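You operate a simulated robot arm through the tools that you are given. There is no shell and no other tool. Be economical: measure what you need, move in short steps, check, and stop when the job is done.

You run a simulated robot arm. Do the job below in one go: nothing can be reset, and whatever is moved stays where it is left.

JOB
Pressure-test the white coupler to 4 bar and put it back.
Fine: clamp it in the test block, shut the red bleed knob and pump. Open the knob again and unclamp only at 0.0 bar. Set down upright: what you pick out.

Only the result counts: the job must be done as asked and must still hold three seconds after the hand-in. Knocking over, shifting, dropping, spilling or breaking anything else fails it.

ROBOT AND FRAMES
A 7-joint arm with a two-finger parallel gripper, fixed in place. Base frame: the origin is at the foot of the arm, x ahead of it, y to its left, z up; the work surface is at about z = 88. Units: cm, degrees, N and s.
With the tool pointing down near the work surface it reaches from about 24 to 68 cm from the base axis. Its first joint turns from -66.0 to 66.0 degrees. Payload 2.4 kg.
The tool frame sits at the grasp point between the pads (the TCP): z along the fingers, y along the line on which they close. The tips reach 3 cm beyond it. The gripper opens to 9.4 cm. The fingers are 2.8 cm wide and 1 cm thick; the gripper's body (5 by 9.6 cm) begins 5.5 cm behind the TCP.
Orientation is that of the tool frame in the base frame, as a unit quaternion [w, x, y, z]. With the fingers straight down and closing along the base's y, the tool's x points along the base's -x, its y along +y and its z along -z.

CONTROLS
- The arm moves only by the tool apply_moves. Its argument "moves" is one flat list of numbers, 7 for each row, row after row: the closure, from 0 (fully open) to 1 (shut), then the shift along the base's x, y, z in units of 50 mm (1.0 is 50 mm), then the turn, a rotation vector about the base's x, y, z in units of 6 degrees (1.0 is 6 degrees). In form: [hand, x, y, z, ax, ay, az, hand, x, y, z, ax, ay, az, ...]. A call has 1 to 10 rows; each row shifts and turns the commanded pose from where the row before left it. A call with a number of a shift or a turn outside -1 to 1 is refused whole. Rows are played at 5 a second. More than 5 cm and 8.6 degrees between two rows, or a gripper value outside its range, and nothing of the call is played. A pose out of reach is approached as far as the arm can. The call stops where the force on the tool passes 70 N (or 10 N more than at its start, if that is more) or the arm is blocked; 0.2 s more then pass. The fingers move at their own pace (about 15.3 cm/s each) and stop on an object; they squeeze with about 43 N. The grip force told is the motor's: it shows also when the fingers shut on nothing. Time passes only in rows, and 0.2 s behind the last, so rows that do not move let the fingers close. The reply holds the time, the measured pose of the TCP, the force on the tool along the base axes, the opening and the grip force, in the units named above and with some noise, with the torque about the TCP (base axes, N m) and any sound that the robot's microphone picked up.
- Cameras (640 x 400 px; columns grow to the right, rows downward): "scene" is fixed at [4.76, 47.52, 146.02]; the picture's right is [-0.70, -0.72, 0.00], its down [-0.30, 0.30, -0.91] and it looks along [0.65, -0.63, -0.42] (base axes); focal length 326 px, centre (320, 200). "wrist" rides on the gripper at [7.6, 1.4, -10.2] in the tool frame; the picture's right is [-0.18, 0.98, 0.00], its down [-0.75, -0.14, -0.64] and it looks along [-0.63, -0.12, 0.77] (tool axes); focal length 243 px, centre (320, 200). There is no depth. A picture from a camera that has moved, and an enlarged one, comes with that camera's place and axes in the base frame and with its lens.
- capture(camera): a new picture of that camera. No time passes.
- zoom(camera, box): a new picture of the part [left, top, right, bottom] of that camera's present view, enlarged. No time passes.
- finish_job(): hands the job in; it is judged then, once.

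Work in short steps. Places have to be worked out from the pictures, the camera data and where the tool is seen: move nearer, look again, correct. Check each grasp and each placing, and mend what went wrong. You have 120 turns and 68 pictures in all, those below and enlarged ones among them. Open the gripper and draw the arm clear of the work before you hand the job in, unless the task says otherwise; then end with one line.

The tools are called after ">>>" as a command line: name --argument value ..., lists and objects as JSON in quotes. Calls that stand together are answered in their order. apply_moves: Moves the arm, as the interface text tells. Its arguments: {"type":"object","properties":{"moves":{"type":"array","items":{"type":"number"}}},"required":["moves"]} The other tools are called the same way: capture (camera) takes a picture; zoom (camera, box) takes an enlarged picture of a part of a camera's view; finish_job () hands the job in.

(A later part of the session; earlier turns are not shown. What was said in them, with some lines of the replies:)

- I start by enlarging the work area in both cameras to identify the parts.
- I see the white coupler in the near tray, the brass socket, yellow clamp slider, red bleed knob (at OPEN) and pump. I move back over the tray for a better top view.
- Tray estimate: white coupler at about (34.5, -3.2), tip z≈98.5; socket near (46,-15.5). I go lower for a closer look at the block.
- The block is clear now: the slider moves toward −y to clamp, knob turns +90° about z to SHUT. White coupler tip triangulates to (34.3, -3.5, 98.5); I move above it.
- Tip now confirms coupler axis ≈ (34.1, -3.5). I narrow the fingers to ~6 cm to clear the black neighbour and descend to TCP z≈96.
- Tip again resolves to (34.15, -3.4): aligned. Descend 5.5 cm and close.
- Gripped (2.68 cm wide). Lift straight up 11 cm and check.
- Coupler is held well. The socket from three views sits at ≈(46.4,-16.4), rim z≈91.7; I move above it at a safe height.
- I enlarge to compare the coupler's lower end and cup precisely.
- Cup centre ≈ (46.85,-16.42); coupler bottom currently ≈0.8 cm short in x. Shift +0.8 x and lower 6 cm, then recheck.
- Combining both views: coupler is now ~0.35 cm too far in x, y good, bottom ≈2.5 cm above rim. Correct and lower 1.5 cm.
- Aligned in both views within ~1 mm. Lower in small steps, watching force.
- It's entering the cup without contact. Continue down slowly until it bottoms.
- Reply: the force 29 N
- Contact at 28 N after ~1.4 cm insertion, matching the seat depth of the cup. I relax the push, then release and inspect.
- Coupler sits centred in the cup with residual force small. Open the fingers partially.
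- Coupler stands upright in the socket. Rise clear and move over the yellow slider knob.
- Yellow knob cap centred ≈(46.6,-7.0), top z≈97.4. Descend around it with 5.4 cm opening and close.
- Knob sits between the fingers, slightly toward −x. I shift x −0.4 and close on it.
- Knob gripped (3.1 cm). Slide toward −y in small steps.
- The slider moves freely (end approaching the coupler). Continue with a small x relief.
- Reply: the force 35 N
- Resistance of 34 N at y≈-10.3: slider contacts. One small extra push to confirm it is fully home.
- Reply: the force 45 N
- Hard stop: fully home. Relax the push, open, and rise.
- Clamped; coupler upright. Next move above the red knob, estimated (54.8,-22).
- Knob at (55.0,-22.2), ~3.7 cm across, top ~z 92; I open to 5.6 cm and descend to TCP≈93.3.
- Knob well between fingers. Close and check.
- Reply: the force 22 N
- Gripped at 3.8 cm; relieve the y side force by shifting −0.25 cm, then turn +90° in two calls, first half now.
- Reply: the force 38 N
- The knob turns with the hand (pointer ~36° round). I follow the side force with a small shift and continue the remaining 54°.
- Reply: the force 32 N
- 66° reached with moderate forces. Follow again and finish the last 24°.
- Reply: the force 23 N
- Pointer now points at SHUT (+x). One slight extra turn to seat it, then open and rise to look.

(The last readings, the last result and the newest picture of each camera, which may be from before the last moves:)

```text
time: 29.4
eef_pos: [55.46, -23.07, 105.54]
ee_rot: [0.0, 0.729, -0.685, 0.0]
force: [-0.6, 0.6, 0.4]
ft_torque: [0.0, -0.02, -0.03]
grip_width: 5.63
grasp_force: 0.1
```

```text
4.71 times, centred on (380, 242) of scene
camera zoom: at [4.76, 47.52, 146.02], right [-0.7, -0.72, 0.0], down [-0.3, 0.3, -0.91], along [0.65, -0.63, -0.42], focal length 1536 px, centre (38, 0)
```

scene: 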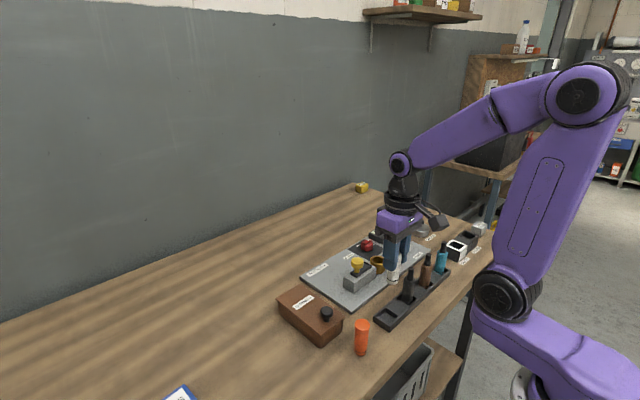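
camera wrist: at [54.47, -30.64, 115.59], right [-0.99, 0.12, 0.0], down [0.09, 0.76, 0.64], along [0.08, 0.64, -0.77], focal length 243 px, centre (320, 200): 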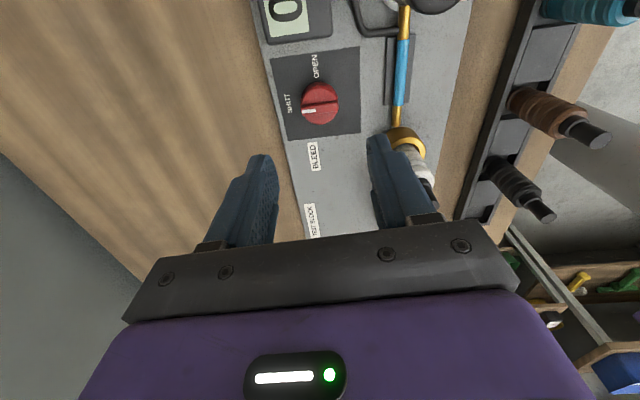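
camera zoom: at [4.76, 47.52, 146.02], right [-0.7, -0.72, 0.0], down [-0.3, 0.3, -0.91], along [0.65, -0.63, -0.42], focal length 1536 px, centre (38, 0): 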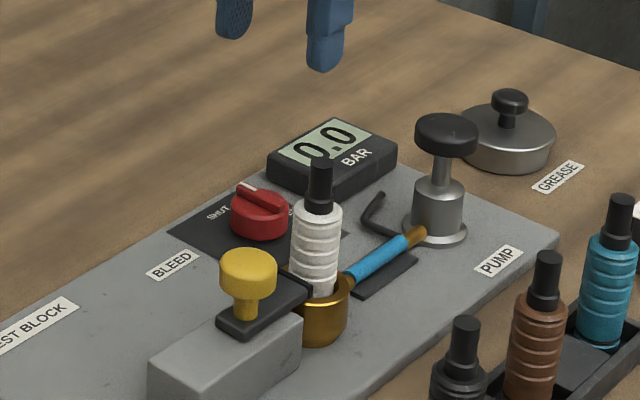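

Knob shows SHUT. Pump head triangulates to (46.8,-29.0), top z≈98.3; I close the fingers and move above it.

>>> apply_moves --moves '[1, -0.6, -0.4, 0, 0, 0, 0, 1, -0.6, -0.4, 0, 0, 0, 0, 1, -0.53, -0.39, 0, 0, 0, 0, 1, 0, 0, -0.4, 0, 0, 0, 1, 0, 0, 0, 0, 0, 0]'

>>> zoom --camera "scene" --box '[350, 200, 450, 275]'

>>> capture --camera "wrist"

```text
time: 30.6
eef_pos: [46.64, -29.06, 103.44]
ee_rot: [-0.001, 0.729, -0.685, 0.0]
force: [0.2, -0.3, 0.3]
ft_torque: [-0.01, 0.0, 0.01]
grip_width: 0.01
grasp_force: 33.2
```

```text
5.33 times, centred on (400, 238) of scene
camera zoom: at [4.76, 47.52, 146.02], right [-0.7, -0.72, 0.0], down [-0.3, 0.3, -0.91], along [0.65, -0.63, -0.42], focal length 1741 px, centre (-107, 0)
```

zoom: 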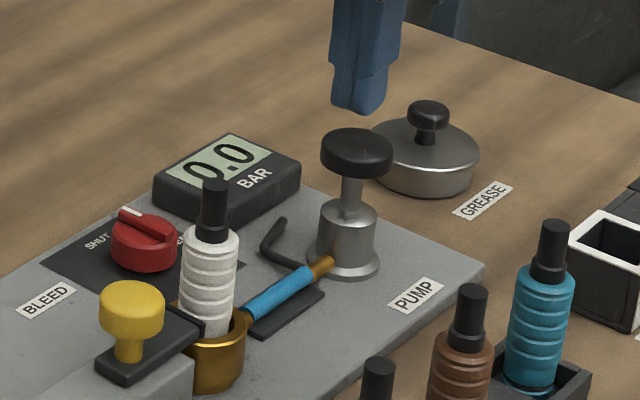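

```text
24 pictures are left
camera wrist: at [45.83, -36.66, 113.55], right [-0.99, 0.12, 0.0], down [0.09, 0.76, 0.64], along [0.08, 0.64, -0.77], focal length 243 px, centre (320, 200)
```

wrist: 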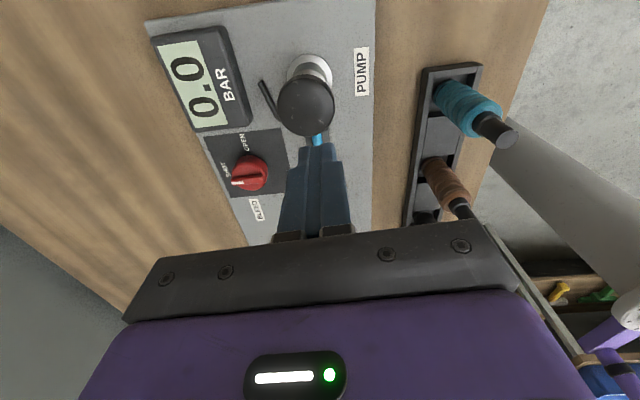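

Pump head is rather at (47.4,-30.6), top z≈97. Correct the position and lower to near contact.

>>> apply_moves --moves '[1, 0.15, -0.31, 0, 0, 0, 0, 1, 0, 0, -0.5, 0, 0, 0, 1, 0, 0, 0, 0, 0, 0]'

>>> zoom --camera "scene" --box '[350, 200, 450, 275]'

```text
time: 31.4
eef_pos: [47.54, -30.59, 100.76]
ee_rot: [0.0, 0.729, -0.684, 0.0]
force: [0.4, 0.5, -0.1]
ft_torque: [0.02, -0.02, -0.01]
grip_width: 0.0
grasp_force: 32.9
```

```text
5.33 times, centred on (400, 238) of scene
camera zoom: at [4.76, 47.52, 146.02], right [-0.7, -0.72, 0.0], down [-0.3, 0.3, -0.91], along [0.65, -0.63, -0.42], focal length 1741 px, centre (-107, 0)
```

zoom: 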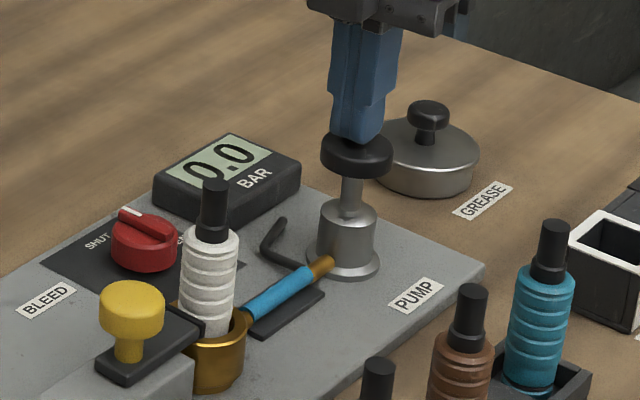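

Fingertips sit just over the pump head's centre. Press down stepwise.

>>> apply_moves --moves '[1, 0, 0, -0.14, 0, 0, 0, 1, 0, 0, -0.12, 0, 0, 0, 1, 0, 0, -0.12, 0, 0, 0]'

>>> zoom --camera "scene" --box '[350, 200, 450, 275]'

```text
time: 32.2
eef_pos: [47.5, -30.75, 98.92]
ee_rot: [0.0, 0.729, -0.685, 0.001]
force: [1.2, 1.6, 4.3]
ft_torque: [0.08, -0.02, 0.01]
grip_width: 0.01
grasp_force: 32.7
```

```text
5.33 times, centred on (400, 238) of scene
camera zoom: at [4.75, 47.53, 146.02], right [-0.7, -0.72, 0.0], down [-0.3, 0.3, -0.91], along [0.65, -0.63, -0.42], focal length 1741 px, centre (-107, 0)
```

zoom: 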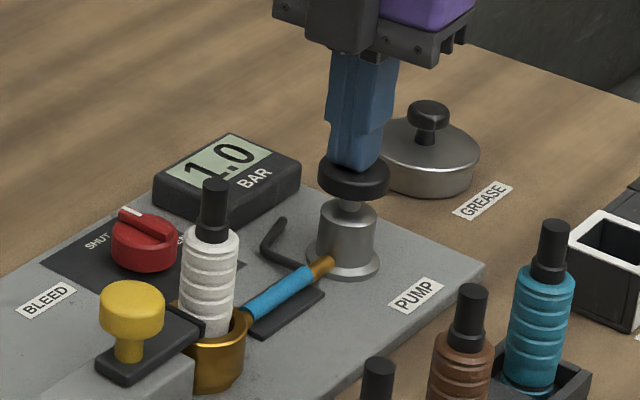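

Gauge reads 1.0 after one stroke. Do one more full stroke of the same depth and verify.

>>> apply_moves --moves '[1, 0, 0, 0.2, 0, 0, 0, 1, 0, 0, 0.25, 0, 0, 0, 1, 0, 0, 0, 0, 0, 0, 1, 0, 0, 0, 0, 0, 0, 1, 0, 0, -0.2, 0, 0, 0, 1, 0, 0, -0.13, 0, 0, 0, 1, 0, 0, -0.12, 0, 0, 0]'

>>> zoom --camera "scene" --box '[350, 200, 450, 275]'

```text
time: 33.8
eef_pos: [47.37, -30.67, 98.91]
ee_rot: [0.0, 0.729, -0.684, 0.0]
force: [-2.6, -1.0, 5.2]
ft_torque: [0.02, 0.06, 0.03]
grip_width: 0.0
grasp_force: 32.4
```

```text
5.33 times, centred on (400, 238) of scene
camera zoom: at [4.75, 47.52, 146.02], right [-0.7, -0.72, 0.0], down [-0.3, 0.3, -0.91], along [0.65, -0.63, -0.42], focal length 1741 px, centre (-107, 0)
```

zoom: 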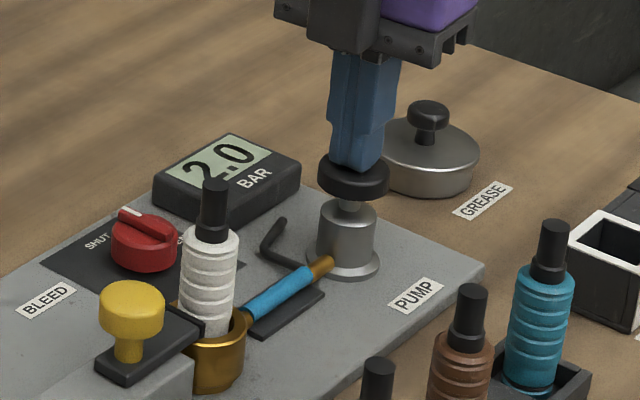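

2.0 bar: each stroke adds 1.0. Third stroke.

>>> apply_moves --moves '[1, 0, 0, 0.2, 0, 0, 0, 1, 0, 0, 0.25, 0, 0, 0, 1, 0, 0, 0, 0, 0, 0, 1, 0, 0, 0, 0, 0, 0, 1, 0, 0, -0.2, 0, 0, 0, 1, 0, 0, -0.13, 0, 0, 0, 1, 0, 0, -0.12, 0, 0, 0]'

>>> zoom --camera "scene" --box '[350, 200, 450, 275]'

```text
time: 35.4
eef_pos: [47.43, -30.66, 99.16]
ee_rot: [-0.001, 0.729, -0.684, 0.001]
force: [0.9, 1.7, 4.2]
ft_torque: [0.07, -0.04, 0.0]
grip_width: 0.0
grasp_force: 33.4
```

```text
5.33 times, centred on (400, 238) of scene
camera zoom: at [4.76, 47.53, 146.02], right [-0.7, -0.72, 0.0], down [-0.3, 0.3, -0.91], along [0.65, -0.63, -0.42], focal length 1741 px, centre (-107, 0)
```

zoom: 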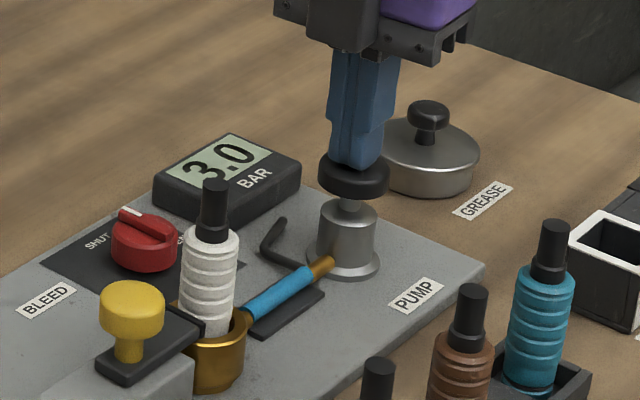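

3.0 bar. Fourth stroke, then rise well clear.

>>> apply_moves --moves '[1, 0, 0, 0.2, 0, 0, 0, 1, 0, 0, 0.25, 0, 0, 0, 1, 0, 0, 0, 0, 0, 0, 1, 0, 0, 0, 0, 0, 0, 1, 0, 0, -0.2, 0, 0, 0, 1, 0, 0, -0.13, 0, 0, 0, 1, 0, 0, -0.12, 0, 0, 0, 1, 0, 0, 0.3, 0, 0, 0, 1, 0, 0, 0.5, 0, 0, 0, 1, 0, 0, 0.5, 0, 0, 0]'

>>> zoom --camera "scene" --box '[350, 200, 450, 275]'

```text
time: 37.6
eef_pos: [47.18, -30.68, 105.6]
ee_rot: [0.0, 0.729, -0.685, 0.0]
force: [-1.0, 0.8, -0.9]
ft_torque: [0.0, 0.0, 0.0]
grip_width: 0.0
grasp_force: 33.2
```

```text
5.33 times, centred on (400, 238) of scene
camera zoom: at [4.76, 47.52, 146.02], right [-0.7, -0.72, 0.0], down [-0.3, 0.3, -0.91], along [0.65, -0.63, -0.42], focal length 1741 px, centre (-107, 0)
```

zoom: 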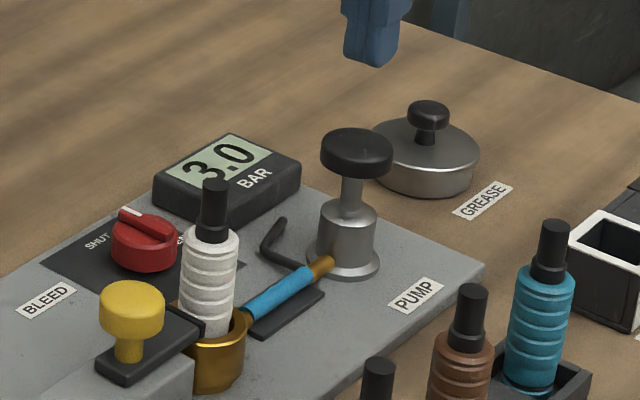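

Still 3.0: the last stroke reversed without dwell, so it likely didn't reach full depth. Press again with a dwell.

>>> apply_moves --moves '[1, 0.02, 0, -0.5, 0, 0, 0, 1, 0, 0, -0.4, 0, 0, 0, 1, 0, 0, -0.15, 0, 0, 0, 1, 0, 0, -0.13, 0, 0, 0, 1, 0, 0, -0.12, 0, 0, 0]'

>>> zoom --camera "scene" --box '[350, 200, 450, 275]'

```text
time: 38.8
eef_pos: [47.43, -30.65, 99.01]
ee_rot: [0.0, 0.729, -0.684, 0.0]
force: [-2.2, -0.6, 4.7]
ft_torque: [0.02, 0.07, -0.01]
grip_width: 0.0
grasp_force: 32.9
```

```text
5.33 times, centred on (400, 238) of scene
camera zoom: at [4.75, 47.52, 146.02], right [-0.7, -0.72, 0.0], down [-0.3, 0.3, -0.91], along [0.65, -0.63, -0.42], focal length 1741 px, centre (-107, 0)
```

zoom: 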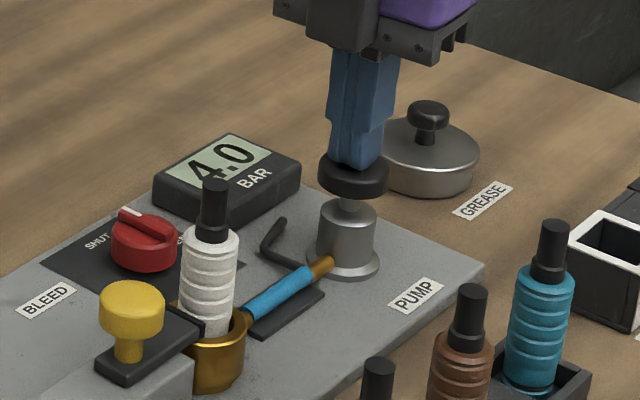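

4.0 bar. Rise, and go back over the bleed knob with the fingers opening; check the pressure holds.

>>> apply_moves --moves '[1, 0, 0, 0.3, 0, 0, 0, 1, 0, 0, 0.6, 0, 0, 0, 1, 0, 0, 0.5, 0, 0, 0, 0.4, 0.53, 0.53, 0, 0, 0, 0, 0.4, 0.53, 0.53, 0, 0, 0, 0, 0.4, 0.53, 0.53, 0, 0, 0, 0, 0.4, 0, 0, 0, 0, 0, 0]'

>>> capture --camera "wrist"

>>> zoom --camera "scene" --box '[340, 200, 440, 275]'

```text
time: 40.4
eef_pos: [55.43, -22.56, 105.9]
ee_rot: [0.0, 0.729, -0.685, -0.001]
force: [-0.5, -0.9, -0.8]
ft_torque: [0.0, -0.02, -0.01]
grip_width: 5.64
grasp_force: 0.0
```

```text
17 pictures are left
camera wrist: at [54.48, -30.25, 116.12], right [-0.99, 0.12, 0.0], down [0.09, 0.76, 0.64], along [0.08, 0.64, -0.77], focal length 243 px, centre (320, 200)
```

wrist: 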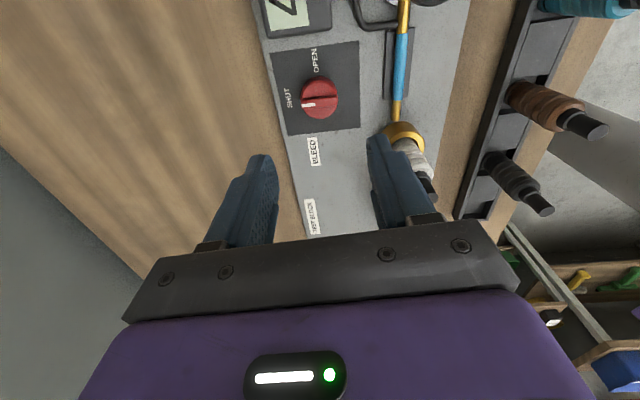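

```text
5.33 times, centred on (390, 238) of scene
camera zoom: at [4.76, 47.52, 146.02], right [-0.7, -0.72, 0.0], down [-0.3, 0.3, -0.91], along [0.65, -0.63, -0.42], focal length 1741 px, centre (-53, 0)
```

zoom: 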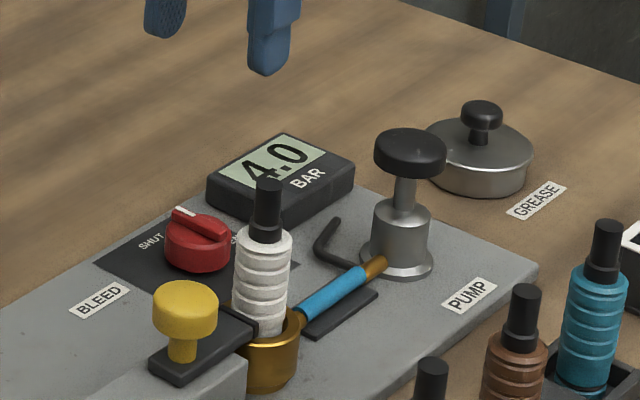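

Pressure holds at 4.0. Knob under the hand at ≈(55.5,-22.6); descend and grip it.

>>> apply_moves --moves '[0.4, 0, 0, -0.8, 0, 0, 0, 0.4, 0, 0, -0.8, 0, 0, 0, 0.4, 0, 0, -0.5, 0, 0, 0, 0.4, 0, 0, -0.25, 0, 0, 0, 0.4, 0, 0, -0.15, 0, 0, 0, 0.4, 0, 0, 0, 0, 0, 0, 0.8, 0, 0, 0, 0, 0, 0, 1, 0, 0, 0, 0, 0, 0, 1, 0, 0, 0, 0, 0, 0]'

```text
time: 42.4
eef_pos: [55.5, -22.71, 93.41]
ee_rot: [0.0, 0.729, -0.684, 0.002]
force: [11.1, -1.7, -7.0]
ft_torque: [-0.42, -0.27, -0.03]
grip_width: 3.76
grasp_force: 44.8
```

Gripped. Turn back −48° first, with a slight x relief.

>>> apply_moves --moves '[1, 0.02, 0, 0, 0, 0, -1, 1, 0, 0, 0, 0, 0, -1, 1, 0, 0, 0, 0, 0, -1, 1, 0, 0, 0, 0, 0, -1, 1, 0, 0, 0, 0, 0, -1, 1, 0, 0, 0, 0, 0, -1, 1, 0, 0, 0, 0, 0, -1, 1, 0, 0, 0, 0, 0, -1]'

```text
time: 44.2
eef_pos: [55.34, -22.7, 93.44]
ee_rot: [-0.001, -0.386, 0.922, 0.002]
force: [-16.7, 6.6, -1.8]
ft_torque: [0.75, -0.21, 0.05]
grip_width: 3.75
grasp_force: 45.1
```

Forces are modest; follow −x a bit and turn the remaining 46°.

>>> apply_moves --moves '[1, -0.04, 0.02, 0, 0, 0, -1, 1, 0, 0, 0, 0, 0, -1, 1, 0, 0, 0, 0, 0, -1, 1, 0, 0, 0, 0, 0, -1, 1, -0.02, 0.02, 0, 0, 0, -1, 1, 0, 0, 0, 0, 0, -1, 1, 0, 0, 0, 0, 0, -1, 1, 0, 0, 0, 0, 0, -0.6, 1, 0, 0, 0, 0, 0, 0]'

>>> zoom --camera "scene" --box '[340, 200, 440, 275]'

```text
time: 46.2
eef_pos: [55.29, -22.42, 93.44]
ee_rot: [0.0, 0.0, 1.0, 0.001]
force: [2.7, 2.4, -12.1]
ft_torque: [0.26, -0.1, 0.58]
grip_width: 3.75
grasp_force: 44.9
```

```text
5.33 times, centred on (390, 238) of scene
camera zoom: at [4.79, 47.52, 146.02], right [-0.7, -0.72, 0.0], down [-0.3, 0.3, -0.91], along [0.65, -0.63, -0.42], focal length 1741 px, centre (-53, 0)
```

zoom: 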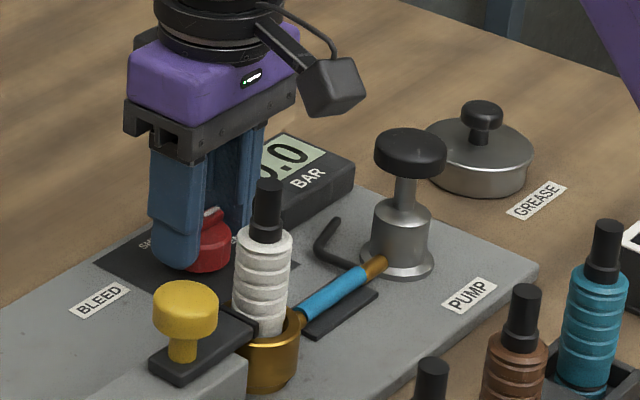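

Gauge appears to read 0.0 and the knob hits its OPEN stop. Open, rise, and confirm.

>>> apply_moves --moves '[0.4, 0, 0, 0, 0, 0, 0, 0.4, 0, 0, 0, 0, 0, 0, 0.4, 0, 0, 0.8, 0, 0, 0, 0.4, 0, 0, 0.8, 0, 0, 0, 0.42, 0, 0, 0.9, 0, 0, 0]'

>>> zoom --camera "scene" --box '[340, 200, 440, 275]'

```text
time: 47.4
eef_pos: [55.29, -22.33, 106.04]
ee_rot: [0.0, 0.0, 1.0, 0.0]
force: [0.3, 0.4, 0.2]
ft_torque: [0.0, 0.0, 0.01]
grip_width: 5.48
grasp_force: 0.1
```

```text
5.33 times, centred on (390, 238) of scene
camera zoom: at [4.76, 47.52, 146.02], right [-0.7, -0.72, 0.0], down [-0.3, 0.3, -0.91], along [0.65, -0.63, -0.42], focal length 1741 px, centre (-53, 0)
```

zoom: 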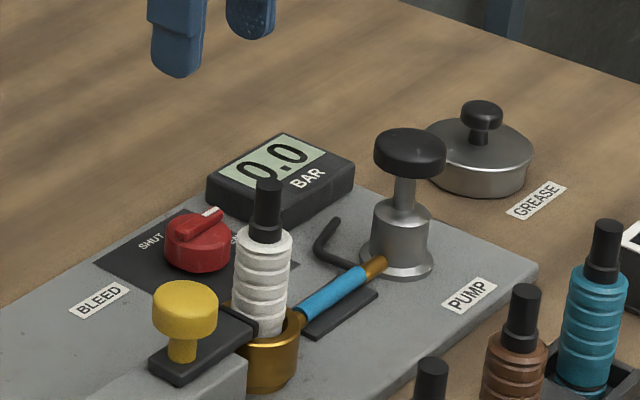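

0.0 bar, knob at OPEN. Return over the yellow knob at (46.25,-10.45) and descend.

>>> apply_moves --moves '[0.45, 0, 0, 0.4, 0, 0, 0, 0.45, -0.6, 0.79, 0, 0, 0, 0, 0.45, -0.6, 0.79, 0, 0, 0, 0, 0.45, -0.61, 0.79, 0, 0, 0, 0, 0.45, 0, 0, 0, 0, 0, 0, 0.45, 0, 0, -0.8, 0, 0, 0, 0.45, 0, 0, -0.7, 0, 0, 0, 0.45, 0, 0, -0.5, 0, 0, 0, 0.45, 0, 0, 0, 0, 0, 0]'

>>> capture --camera "wrist"

```text
time: 49.4
eef_pos: [46.08, -10.54, 98.06]
ee_rot: [0.0, 0.0, 1.0, 0.0]
force: [0.1, 0.4, -0.5]
ft_torque: [-0.01, -0.02, -0.01]
grip_width: 5.17
grasp_force: 0.0
```

```text
13 pictures are left
camera wrist: at [38.46, -9.04, 108.19], right [0.18, 0.98, 0.0], down [0.75, -0.14, 0.64], along [0.63, -0.12, -0.77], focal length 243 px, centre (320, 200)
```

wrist: 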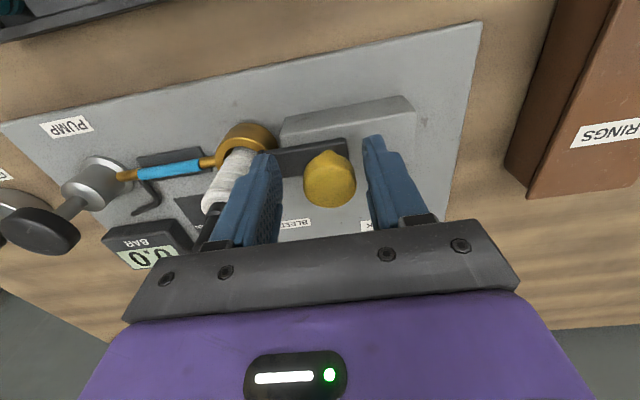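

Knob between fingers. Close and slide +y back to its original place (~3.3 cm).

>>> apply_moves --moves '[0.8, 0, 0, 0, 0, 0, 0, 1, 0, 0, 0, 0, 0, 0, 1, 0, 0, 0, 0, 0, 0, 1, 0.02, 0.15, 0, 0, 0, 0, 1, 0, 0.15, 0, 0, 0, 0, 1, 0, 0.15, 0, 0, 0, 0, 1, 0, 0.15, 0, 0, 0, 0, 1, 0, 0.08, 0, 0, 0, 0, 1, 0, 0, 0, 0, 0, 0]'

```text
time: 51.4
eef_pos: [46.08, -7.25, 98.0]
ee_rot: [-0.001, 0.0, 1.0, 0.0]
force: [-21.3, -1.4, 27.5]
ft_torque: [-0.03, 0.04, -0.03]
grip_width: 3.11
grasp_force: 44.6
```

Slider is back. Relieve side loads and nudge +y slightly to the end stop.

>>> apply_moves --moves '[1, -0.03, 0.04, 0.02, 0, 0, 0, 1, 0, 0.02, 0, 0, 0, 0, 1, 0, 0, 0, 0, 0, 0]'

```text
time: 52.2
eef_pos: [46.02, -7.06, 98.07]
ee_rot: [-0.001, 0.001, 1.0, 0.0]
force: [-8.8, -10.0, 3.1]
ft_torque: [-0.24, 0.93, -0.06]
grip_width: 3.1
grasp_force: 44.7
```

At the stop (y≈-7.06, resisting). Open and rise, then look.

>>> apply_moves --moves '[0.6, 0, -0.02, 0, 0, 0, 0, 0.45, 0, 0, 0, 0, 0, 0, 0.45, 0, 0, 0.8, 0, 0, 0, 0.45, 0, 0, 0.8, 0, 0, 0, 0.5, 0, 0, 0.4, 0, 0, 0]'

>>> zoom --camera "scene" --box '[340, 210, 440, 285]'

```text
time: 53.4
eef_pos: [46.05, -7.15, 108.12]
ee_rot: [0.0, 0.001, 1.0, 0.0]
force: [0.1, 0.0, 0.0]
ft_torque: [0.02, -0.01, 0.01]
grip_width: 4.7
grasp_force: 0.1
```

```text
5.33 times, centred on (390, 248) of scene
camera zoom: at [4.76, 47.52, 146.02], right [-0.7, -0.72, 0.0], down [-0.3, 0.3, -0.91], along [0.65, -0.63, -0.42], focal length 1741 px, centre (-53, -53)
```

zoom: 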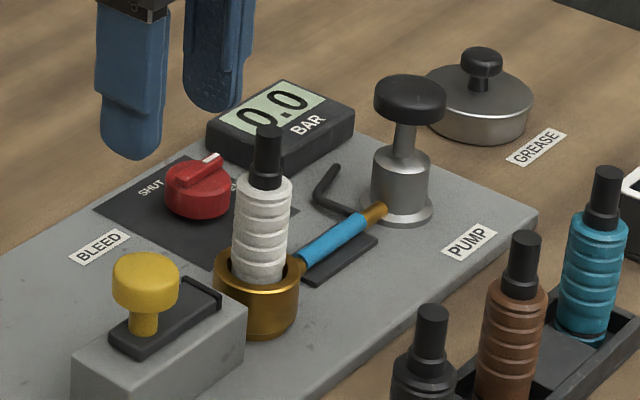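

Unclamped. Go over the coupler at (46.85,-16.4) and descend to TCP 97.9, then grip and read forces.

>>> apply_moves --moves '[0.45, 0.05, -0.6, 0, 0, 0, 0, 0.45, 0.06, -0.65, 0, 0, 0, 0, 0.45, 0.05, -0.6, 0, 0, 0, 0, 0.45, 0, 0, 0, 0, 0, 0, 0.45, 0, 0, -0.7, 0, 0, 0]'

>>> capture --camera "wrist"

```text
time: 54.6
eef_pos: [46.93, -16.44, 104.65]
ee_rot: [0.0, 0.0, 1.0, 0.0]
force: [0.5, 0.7, 0.7]
ft_torque: [0.0, -0.01, -0.01]
grip_width: 5.21
grasp_force: 0.0
```

```text
11 pictures are left
camera wrist: at [39.36, -14.9, 114.79], right [0.18, 0.98, 0.0], down [0.75, -0.14, 0.64], along [0.63, -0.12, -0.77], focal length 243 px, centre (320, 200)
```

wrist: 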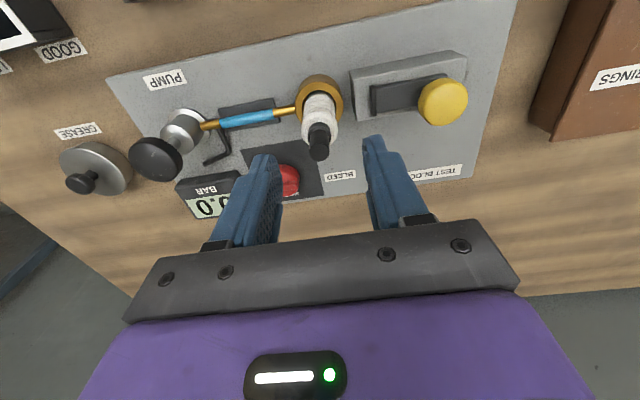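

Tip at (46.95,-16.35): aligned. Descend, grip, and lift gently.

>>> apply_moves --moves '[0.45, 0, 0.01, -0.7, 0, 0, 0, 0.45, 0, 0, -0.62, 0, 0, 0, 0.45, 0, 0, 0, 0, 0, 0, 0.8, 0, 0, 0, 0, 0, 0, 1, 0, 0, 0, 0, 0, 0, 1, 0, 0, 0, 0, 0, 0]'

```text
time: 56.0
eef_pos: [47.06, -16.33, 98.04]
ee_rot: [0.0, 0.001, 1.0, 0.0]
force: [-0.3, -0.1, -0.3]
ft_torque: [0.06, 0.0, -0.04]
grip_width: 2.67
grasp_force: 43.3
```

Gripped again at 2.67 cm. Lift 12 cm, then travel back to above its tray pocket (34.35,-3.3).

>>> apply_moves --moves '[1, 0, 0, 0.3, 0, 0, 0, 1, 0, 0, 0.7, 0, 0, 0, 1, 0, 0, 0.7, 0, 0, 0, 1, 0, 0, 0.7, 0, 0, 0, 1, -0.63, 0.65, 0, 0, 0, 0, 1, -0.63, 0.65, 0, 0, 0, 0, 1, -0.63, 0.65, 0, 0, 0, 0, 1, -0.63, 0.65, 0, 0, 0, 0, 1, 0, 0, 0, 0, 0, 0]'

>>> capture --camera "wrist"

```text
time: 58.0
eef_pos: [34.22, -3.11, 110.04]
ee_rot: [0.0, 0.0, 1.0, 0.0]
force: [-0.3, 0.4, 0.0]
ft_torque: [-0.02, 0.04, -0.03]
grip_width: 2.66
grasp_force: 43.3
```

```text
10 pictures are left
camera wrist: at [26.68, -1.6, 120.18], right [0.18, 0.98, 0.0], down [0.75, -0.14, 0.64], along [0.63, -0.12, -0.77], focal length 243 px, centre (320, 200)
```

wrist: 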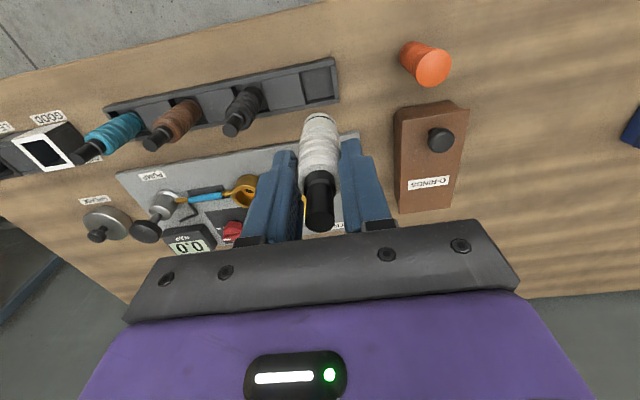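

Pocket computes to (34.2,-3.1), consistent with the original pose. Lower halfway and check closely.

>>> apply_moves --moves '[1, 0.01, -0.02, -0.7, 0, 0, 0, 1, 0, 0, -0.7, 0, 0, 0, 1, 0, 0, -0.5, 0, 0, 0, 1, 0, 0, 0, 0, 0, 0]'

>>> zoom --camera "wrist" --box '[240, 50, 400, 150]'

>>> zoom --camera "scene" --box '[350, 260, 430, 330]'

```text
time: 59.0
eef_pos: [34.58, -3.35, 100.34]
ee_rot: [-0.001, 0.0, 1.0, 0.0]
force: [-0.5, 0.4, -0.4]
ft_torque: [0.04, -0.01, 0.0]
grip_width: 2.61
grasp_force: 43.1
```

```text
4.00 times, centred on (320, 100) of wrist
camera zoom: at [26.89, -1.83, 110.41], right [0.18, 0.98, 0.0], down [0.75, -0.14, 0.64], along [0.63, -0.12, -0.77], focal length 970 px, centre (320, 600)
```

zoom: 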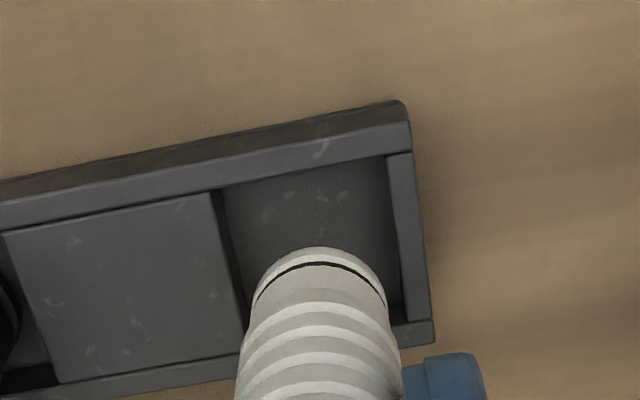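

```text
5.71 times, centred on (390, 295) of scene
camera zoom: at [4.76, 47.52, 146.02], right [-0.7, -0.72, 0.0], down [-0.3, 0.3, -0.91], along [0.65, -0.63, -0.42], focal length 1866 px, centre (-80, -343)
```

zoom: 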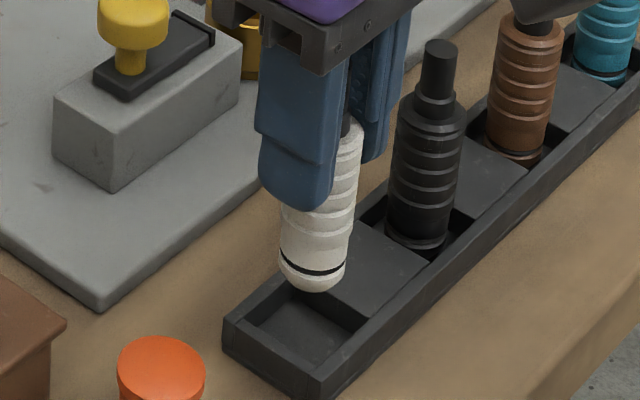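

Pocket centre ≈(34.25,-3.4); shift x −0.2 and lower the last 4 cm carefully.

>>> apply_moves --moves '[1, -0.04, 0, 0, 0, 0, 0, 1, 0, 0, -0.3, 0, 0, 0, 1, 0, 0, -0.3, 0, 0, 0, 1, 0, 0, -0.12, 0, 0, 0, 1, 0, 0, -0.08, 0, 0, 0, 1, 0, 0, 0, 0, 0, 0]'

>>> zoom --camera "scene" --box '[350, 260, 430, 330]'

```text
time: 60.4
eef_pos: [34.13, -3.41, 96.35]
ee_rot: [0.001, 0.0, 1.0, 0.0]
force: [-1.0, -0.3, 20.4]
ft_torque: [-0.29, 0.18, 0.0]
grip_width: 2.65
grasp_force: 43.0
```

```text
5.71 times, centred on (390, 295) of scene
camera zoom: at [4.73, 47.53, 146.02], right [-0.7, -0.72, 0.0], down [-0.3, 0.3, -0.91], along [0.65, -0.63, -0.42], focal length 1866 px, centre (-80, -343)
```

zoom: 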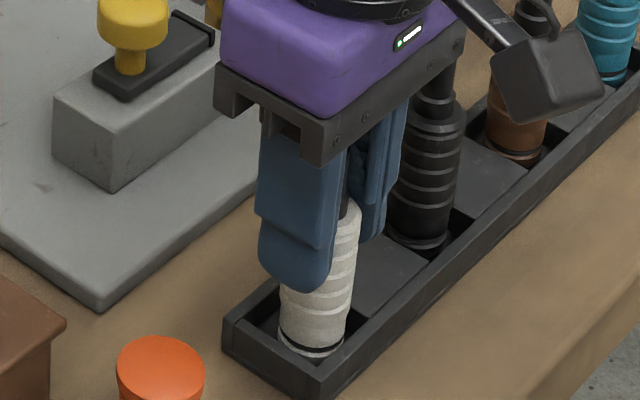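

Seated in the pocket floor (20 N, at the expected height). Relax, open partially, and rise clear.

>>> apply_moves --moves '[1, 0, 0, 0.03, 0, 0, 0, 1, 0, 0, 0, 0, 0, 0, 0.6, 0, 0, 0, 0, 0, 0, 0.4, 0, 0, 0, 0, 0, 0, 0.4, 0, 0, 0.3, 0, 0, 0, 0.4, 0, 0, 0.6, 0, 0, 0, 0.4, 0, 0, 0.8, 0, 0, 0, 0.4, 0, 0, 0.9, 0, 0, 0, 0.2, 0, 0, 0.9, 0, 0, 0, 0, 0, 0, 0.5, 0, 0, 0]'

>>> capture --camera "scene"

>>> zoom --camera "scene" --box '[330, 210, 490, 330]'

```text
time: 62.6
eef_pos: [34.27, -3.31, 116.86]
ee_rot: [0.0, 0.0, 1.0, 0.0]
force: [-0.1, -0.4, -0.5]
ft_torque: [-0.01, 0.0, 0.02]
grip_width: 9.4
grasp_force: 0.0
```

```text
6 pictures are left
```

scene: 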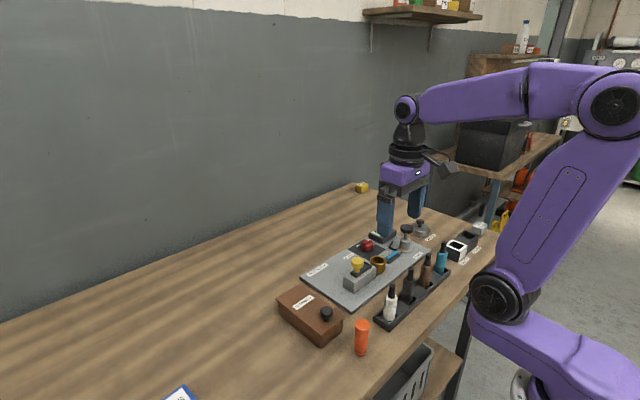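

```text
3.33 times, centred on (410, 270) of scene
camera zoom: at [4.76, 47.52, 146.02], right [-0.7, -0.72, 0.0], down [-0.3, 0.3, -0.91], along [0.65, -0.63, -0.42], focal length 1088 px, centre (20, -33)
```

zoom: 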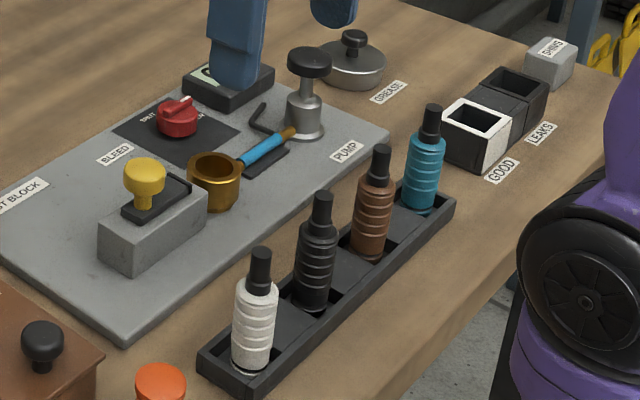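

The white coupler stands upright in its pocket, slider and bleed knob are back as found, nothing else moved, and the arm is clear and open. I hand in.

>>> finish_job

```text
The job is handed in.
```

I pressure-tested the white coupler to 4.0 bar, and the gauge still read 4.0 about 1.6 s later. I opened the bleed knob, unclamped at 0.0 bar, and put the coupler back upright in its own tray pocket.
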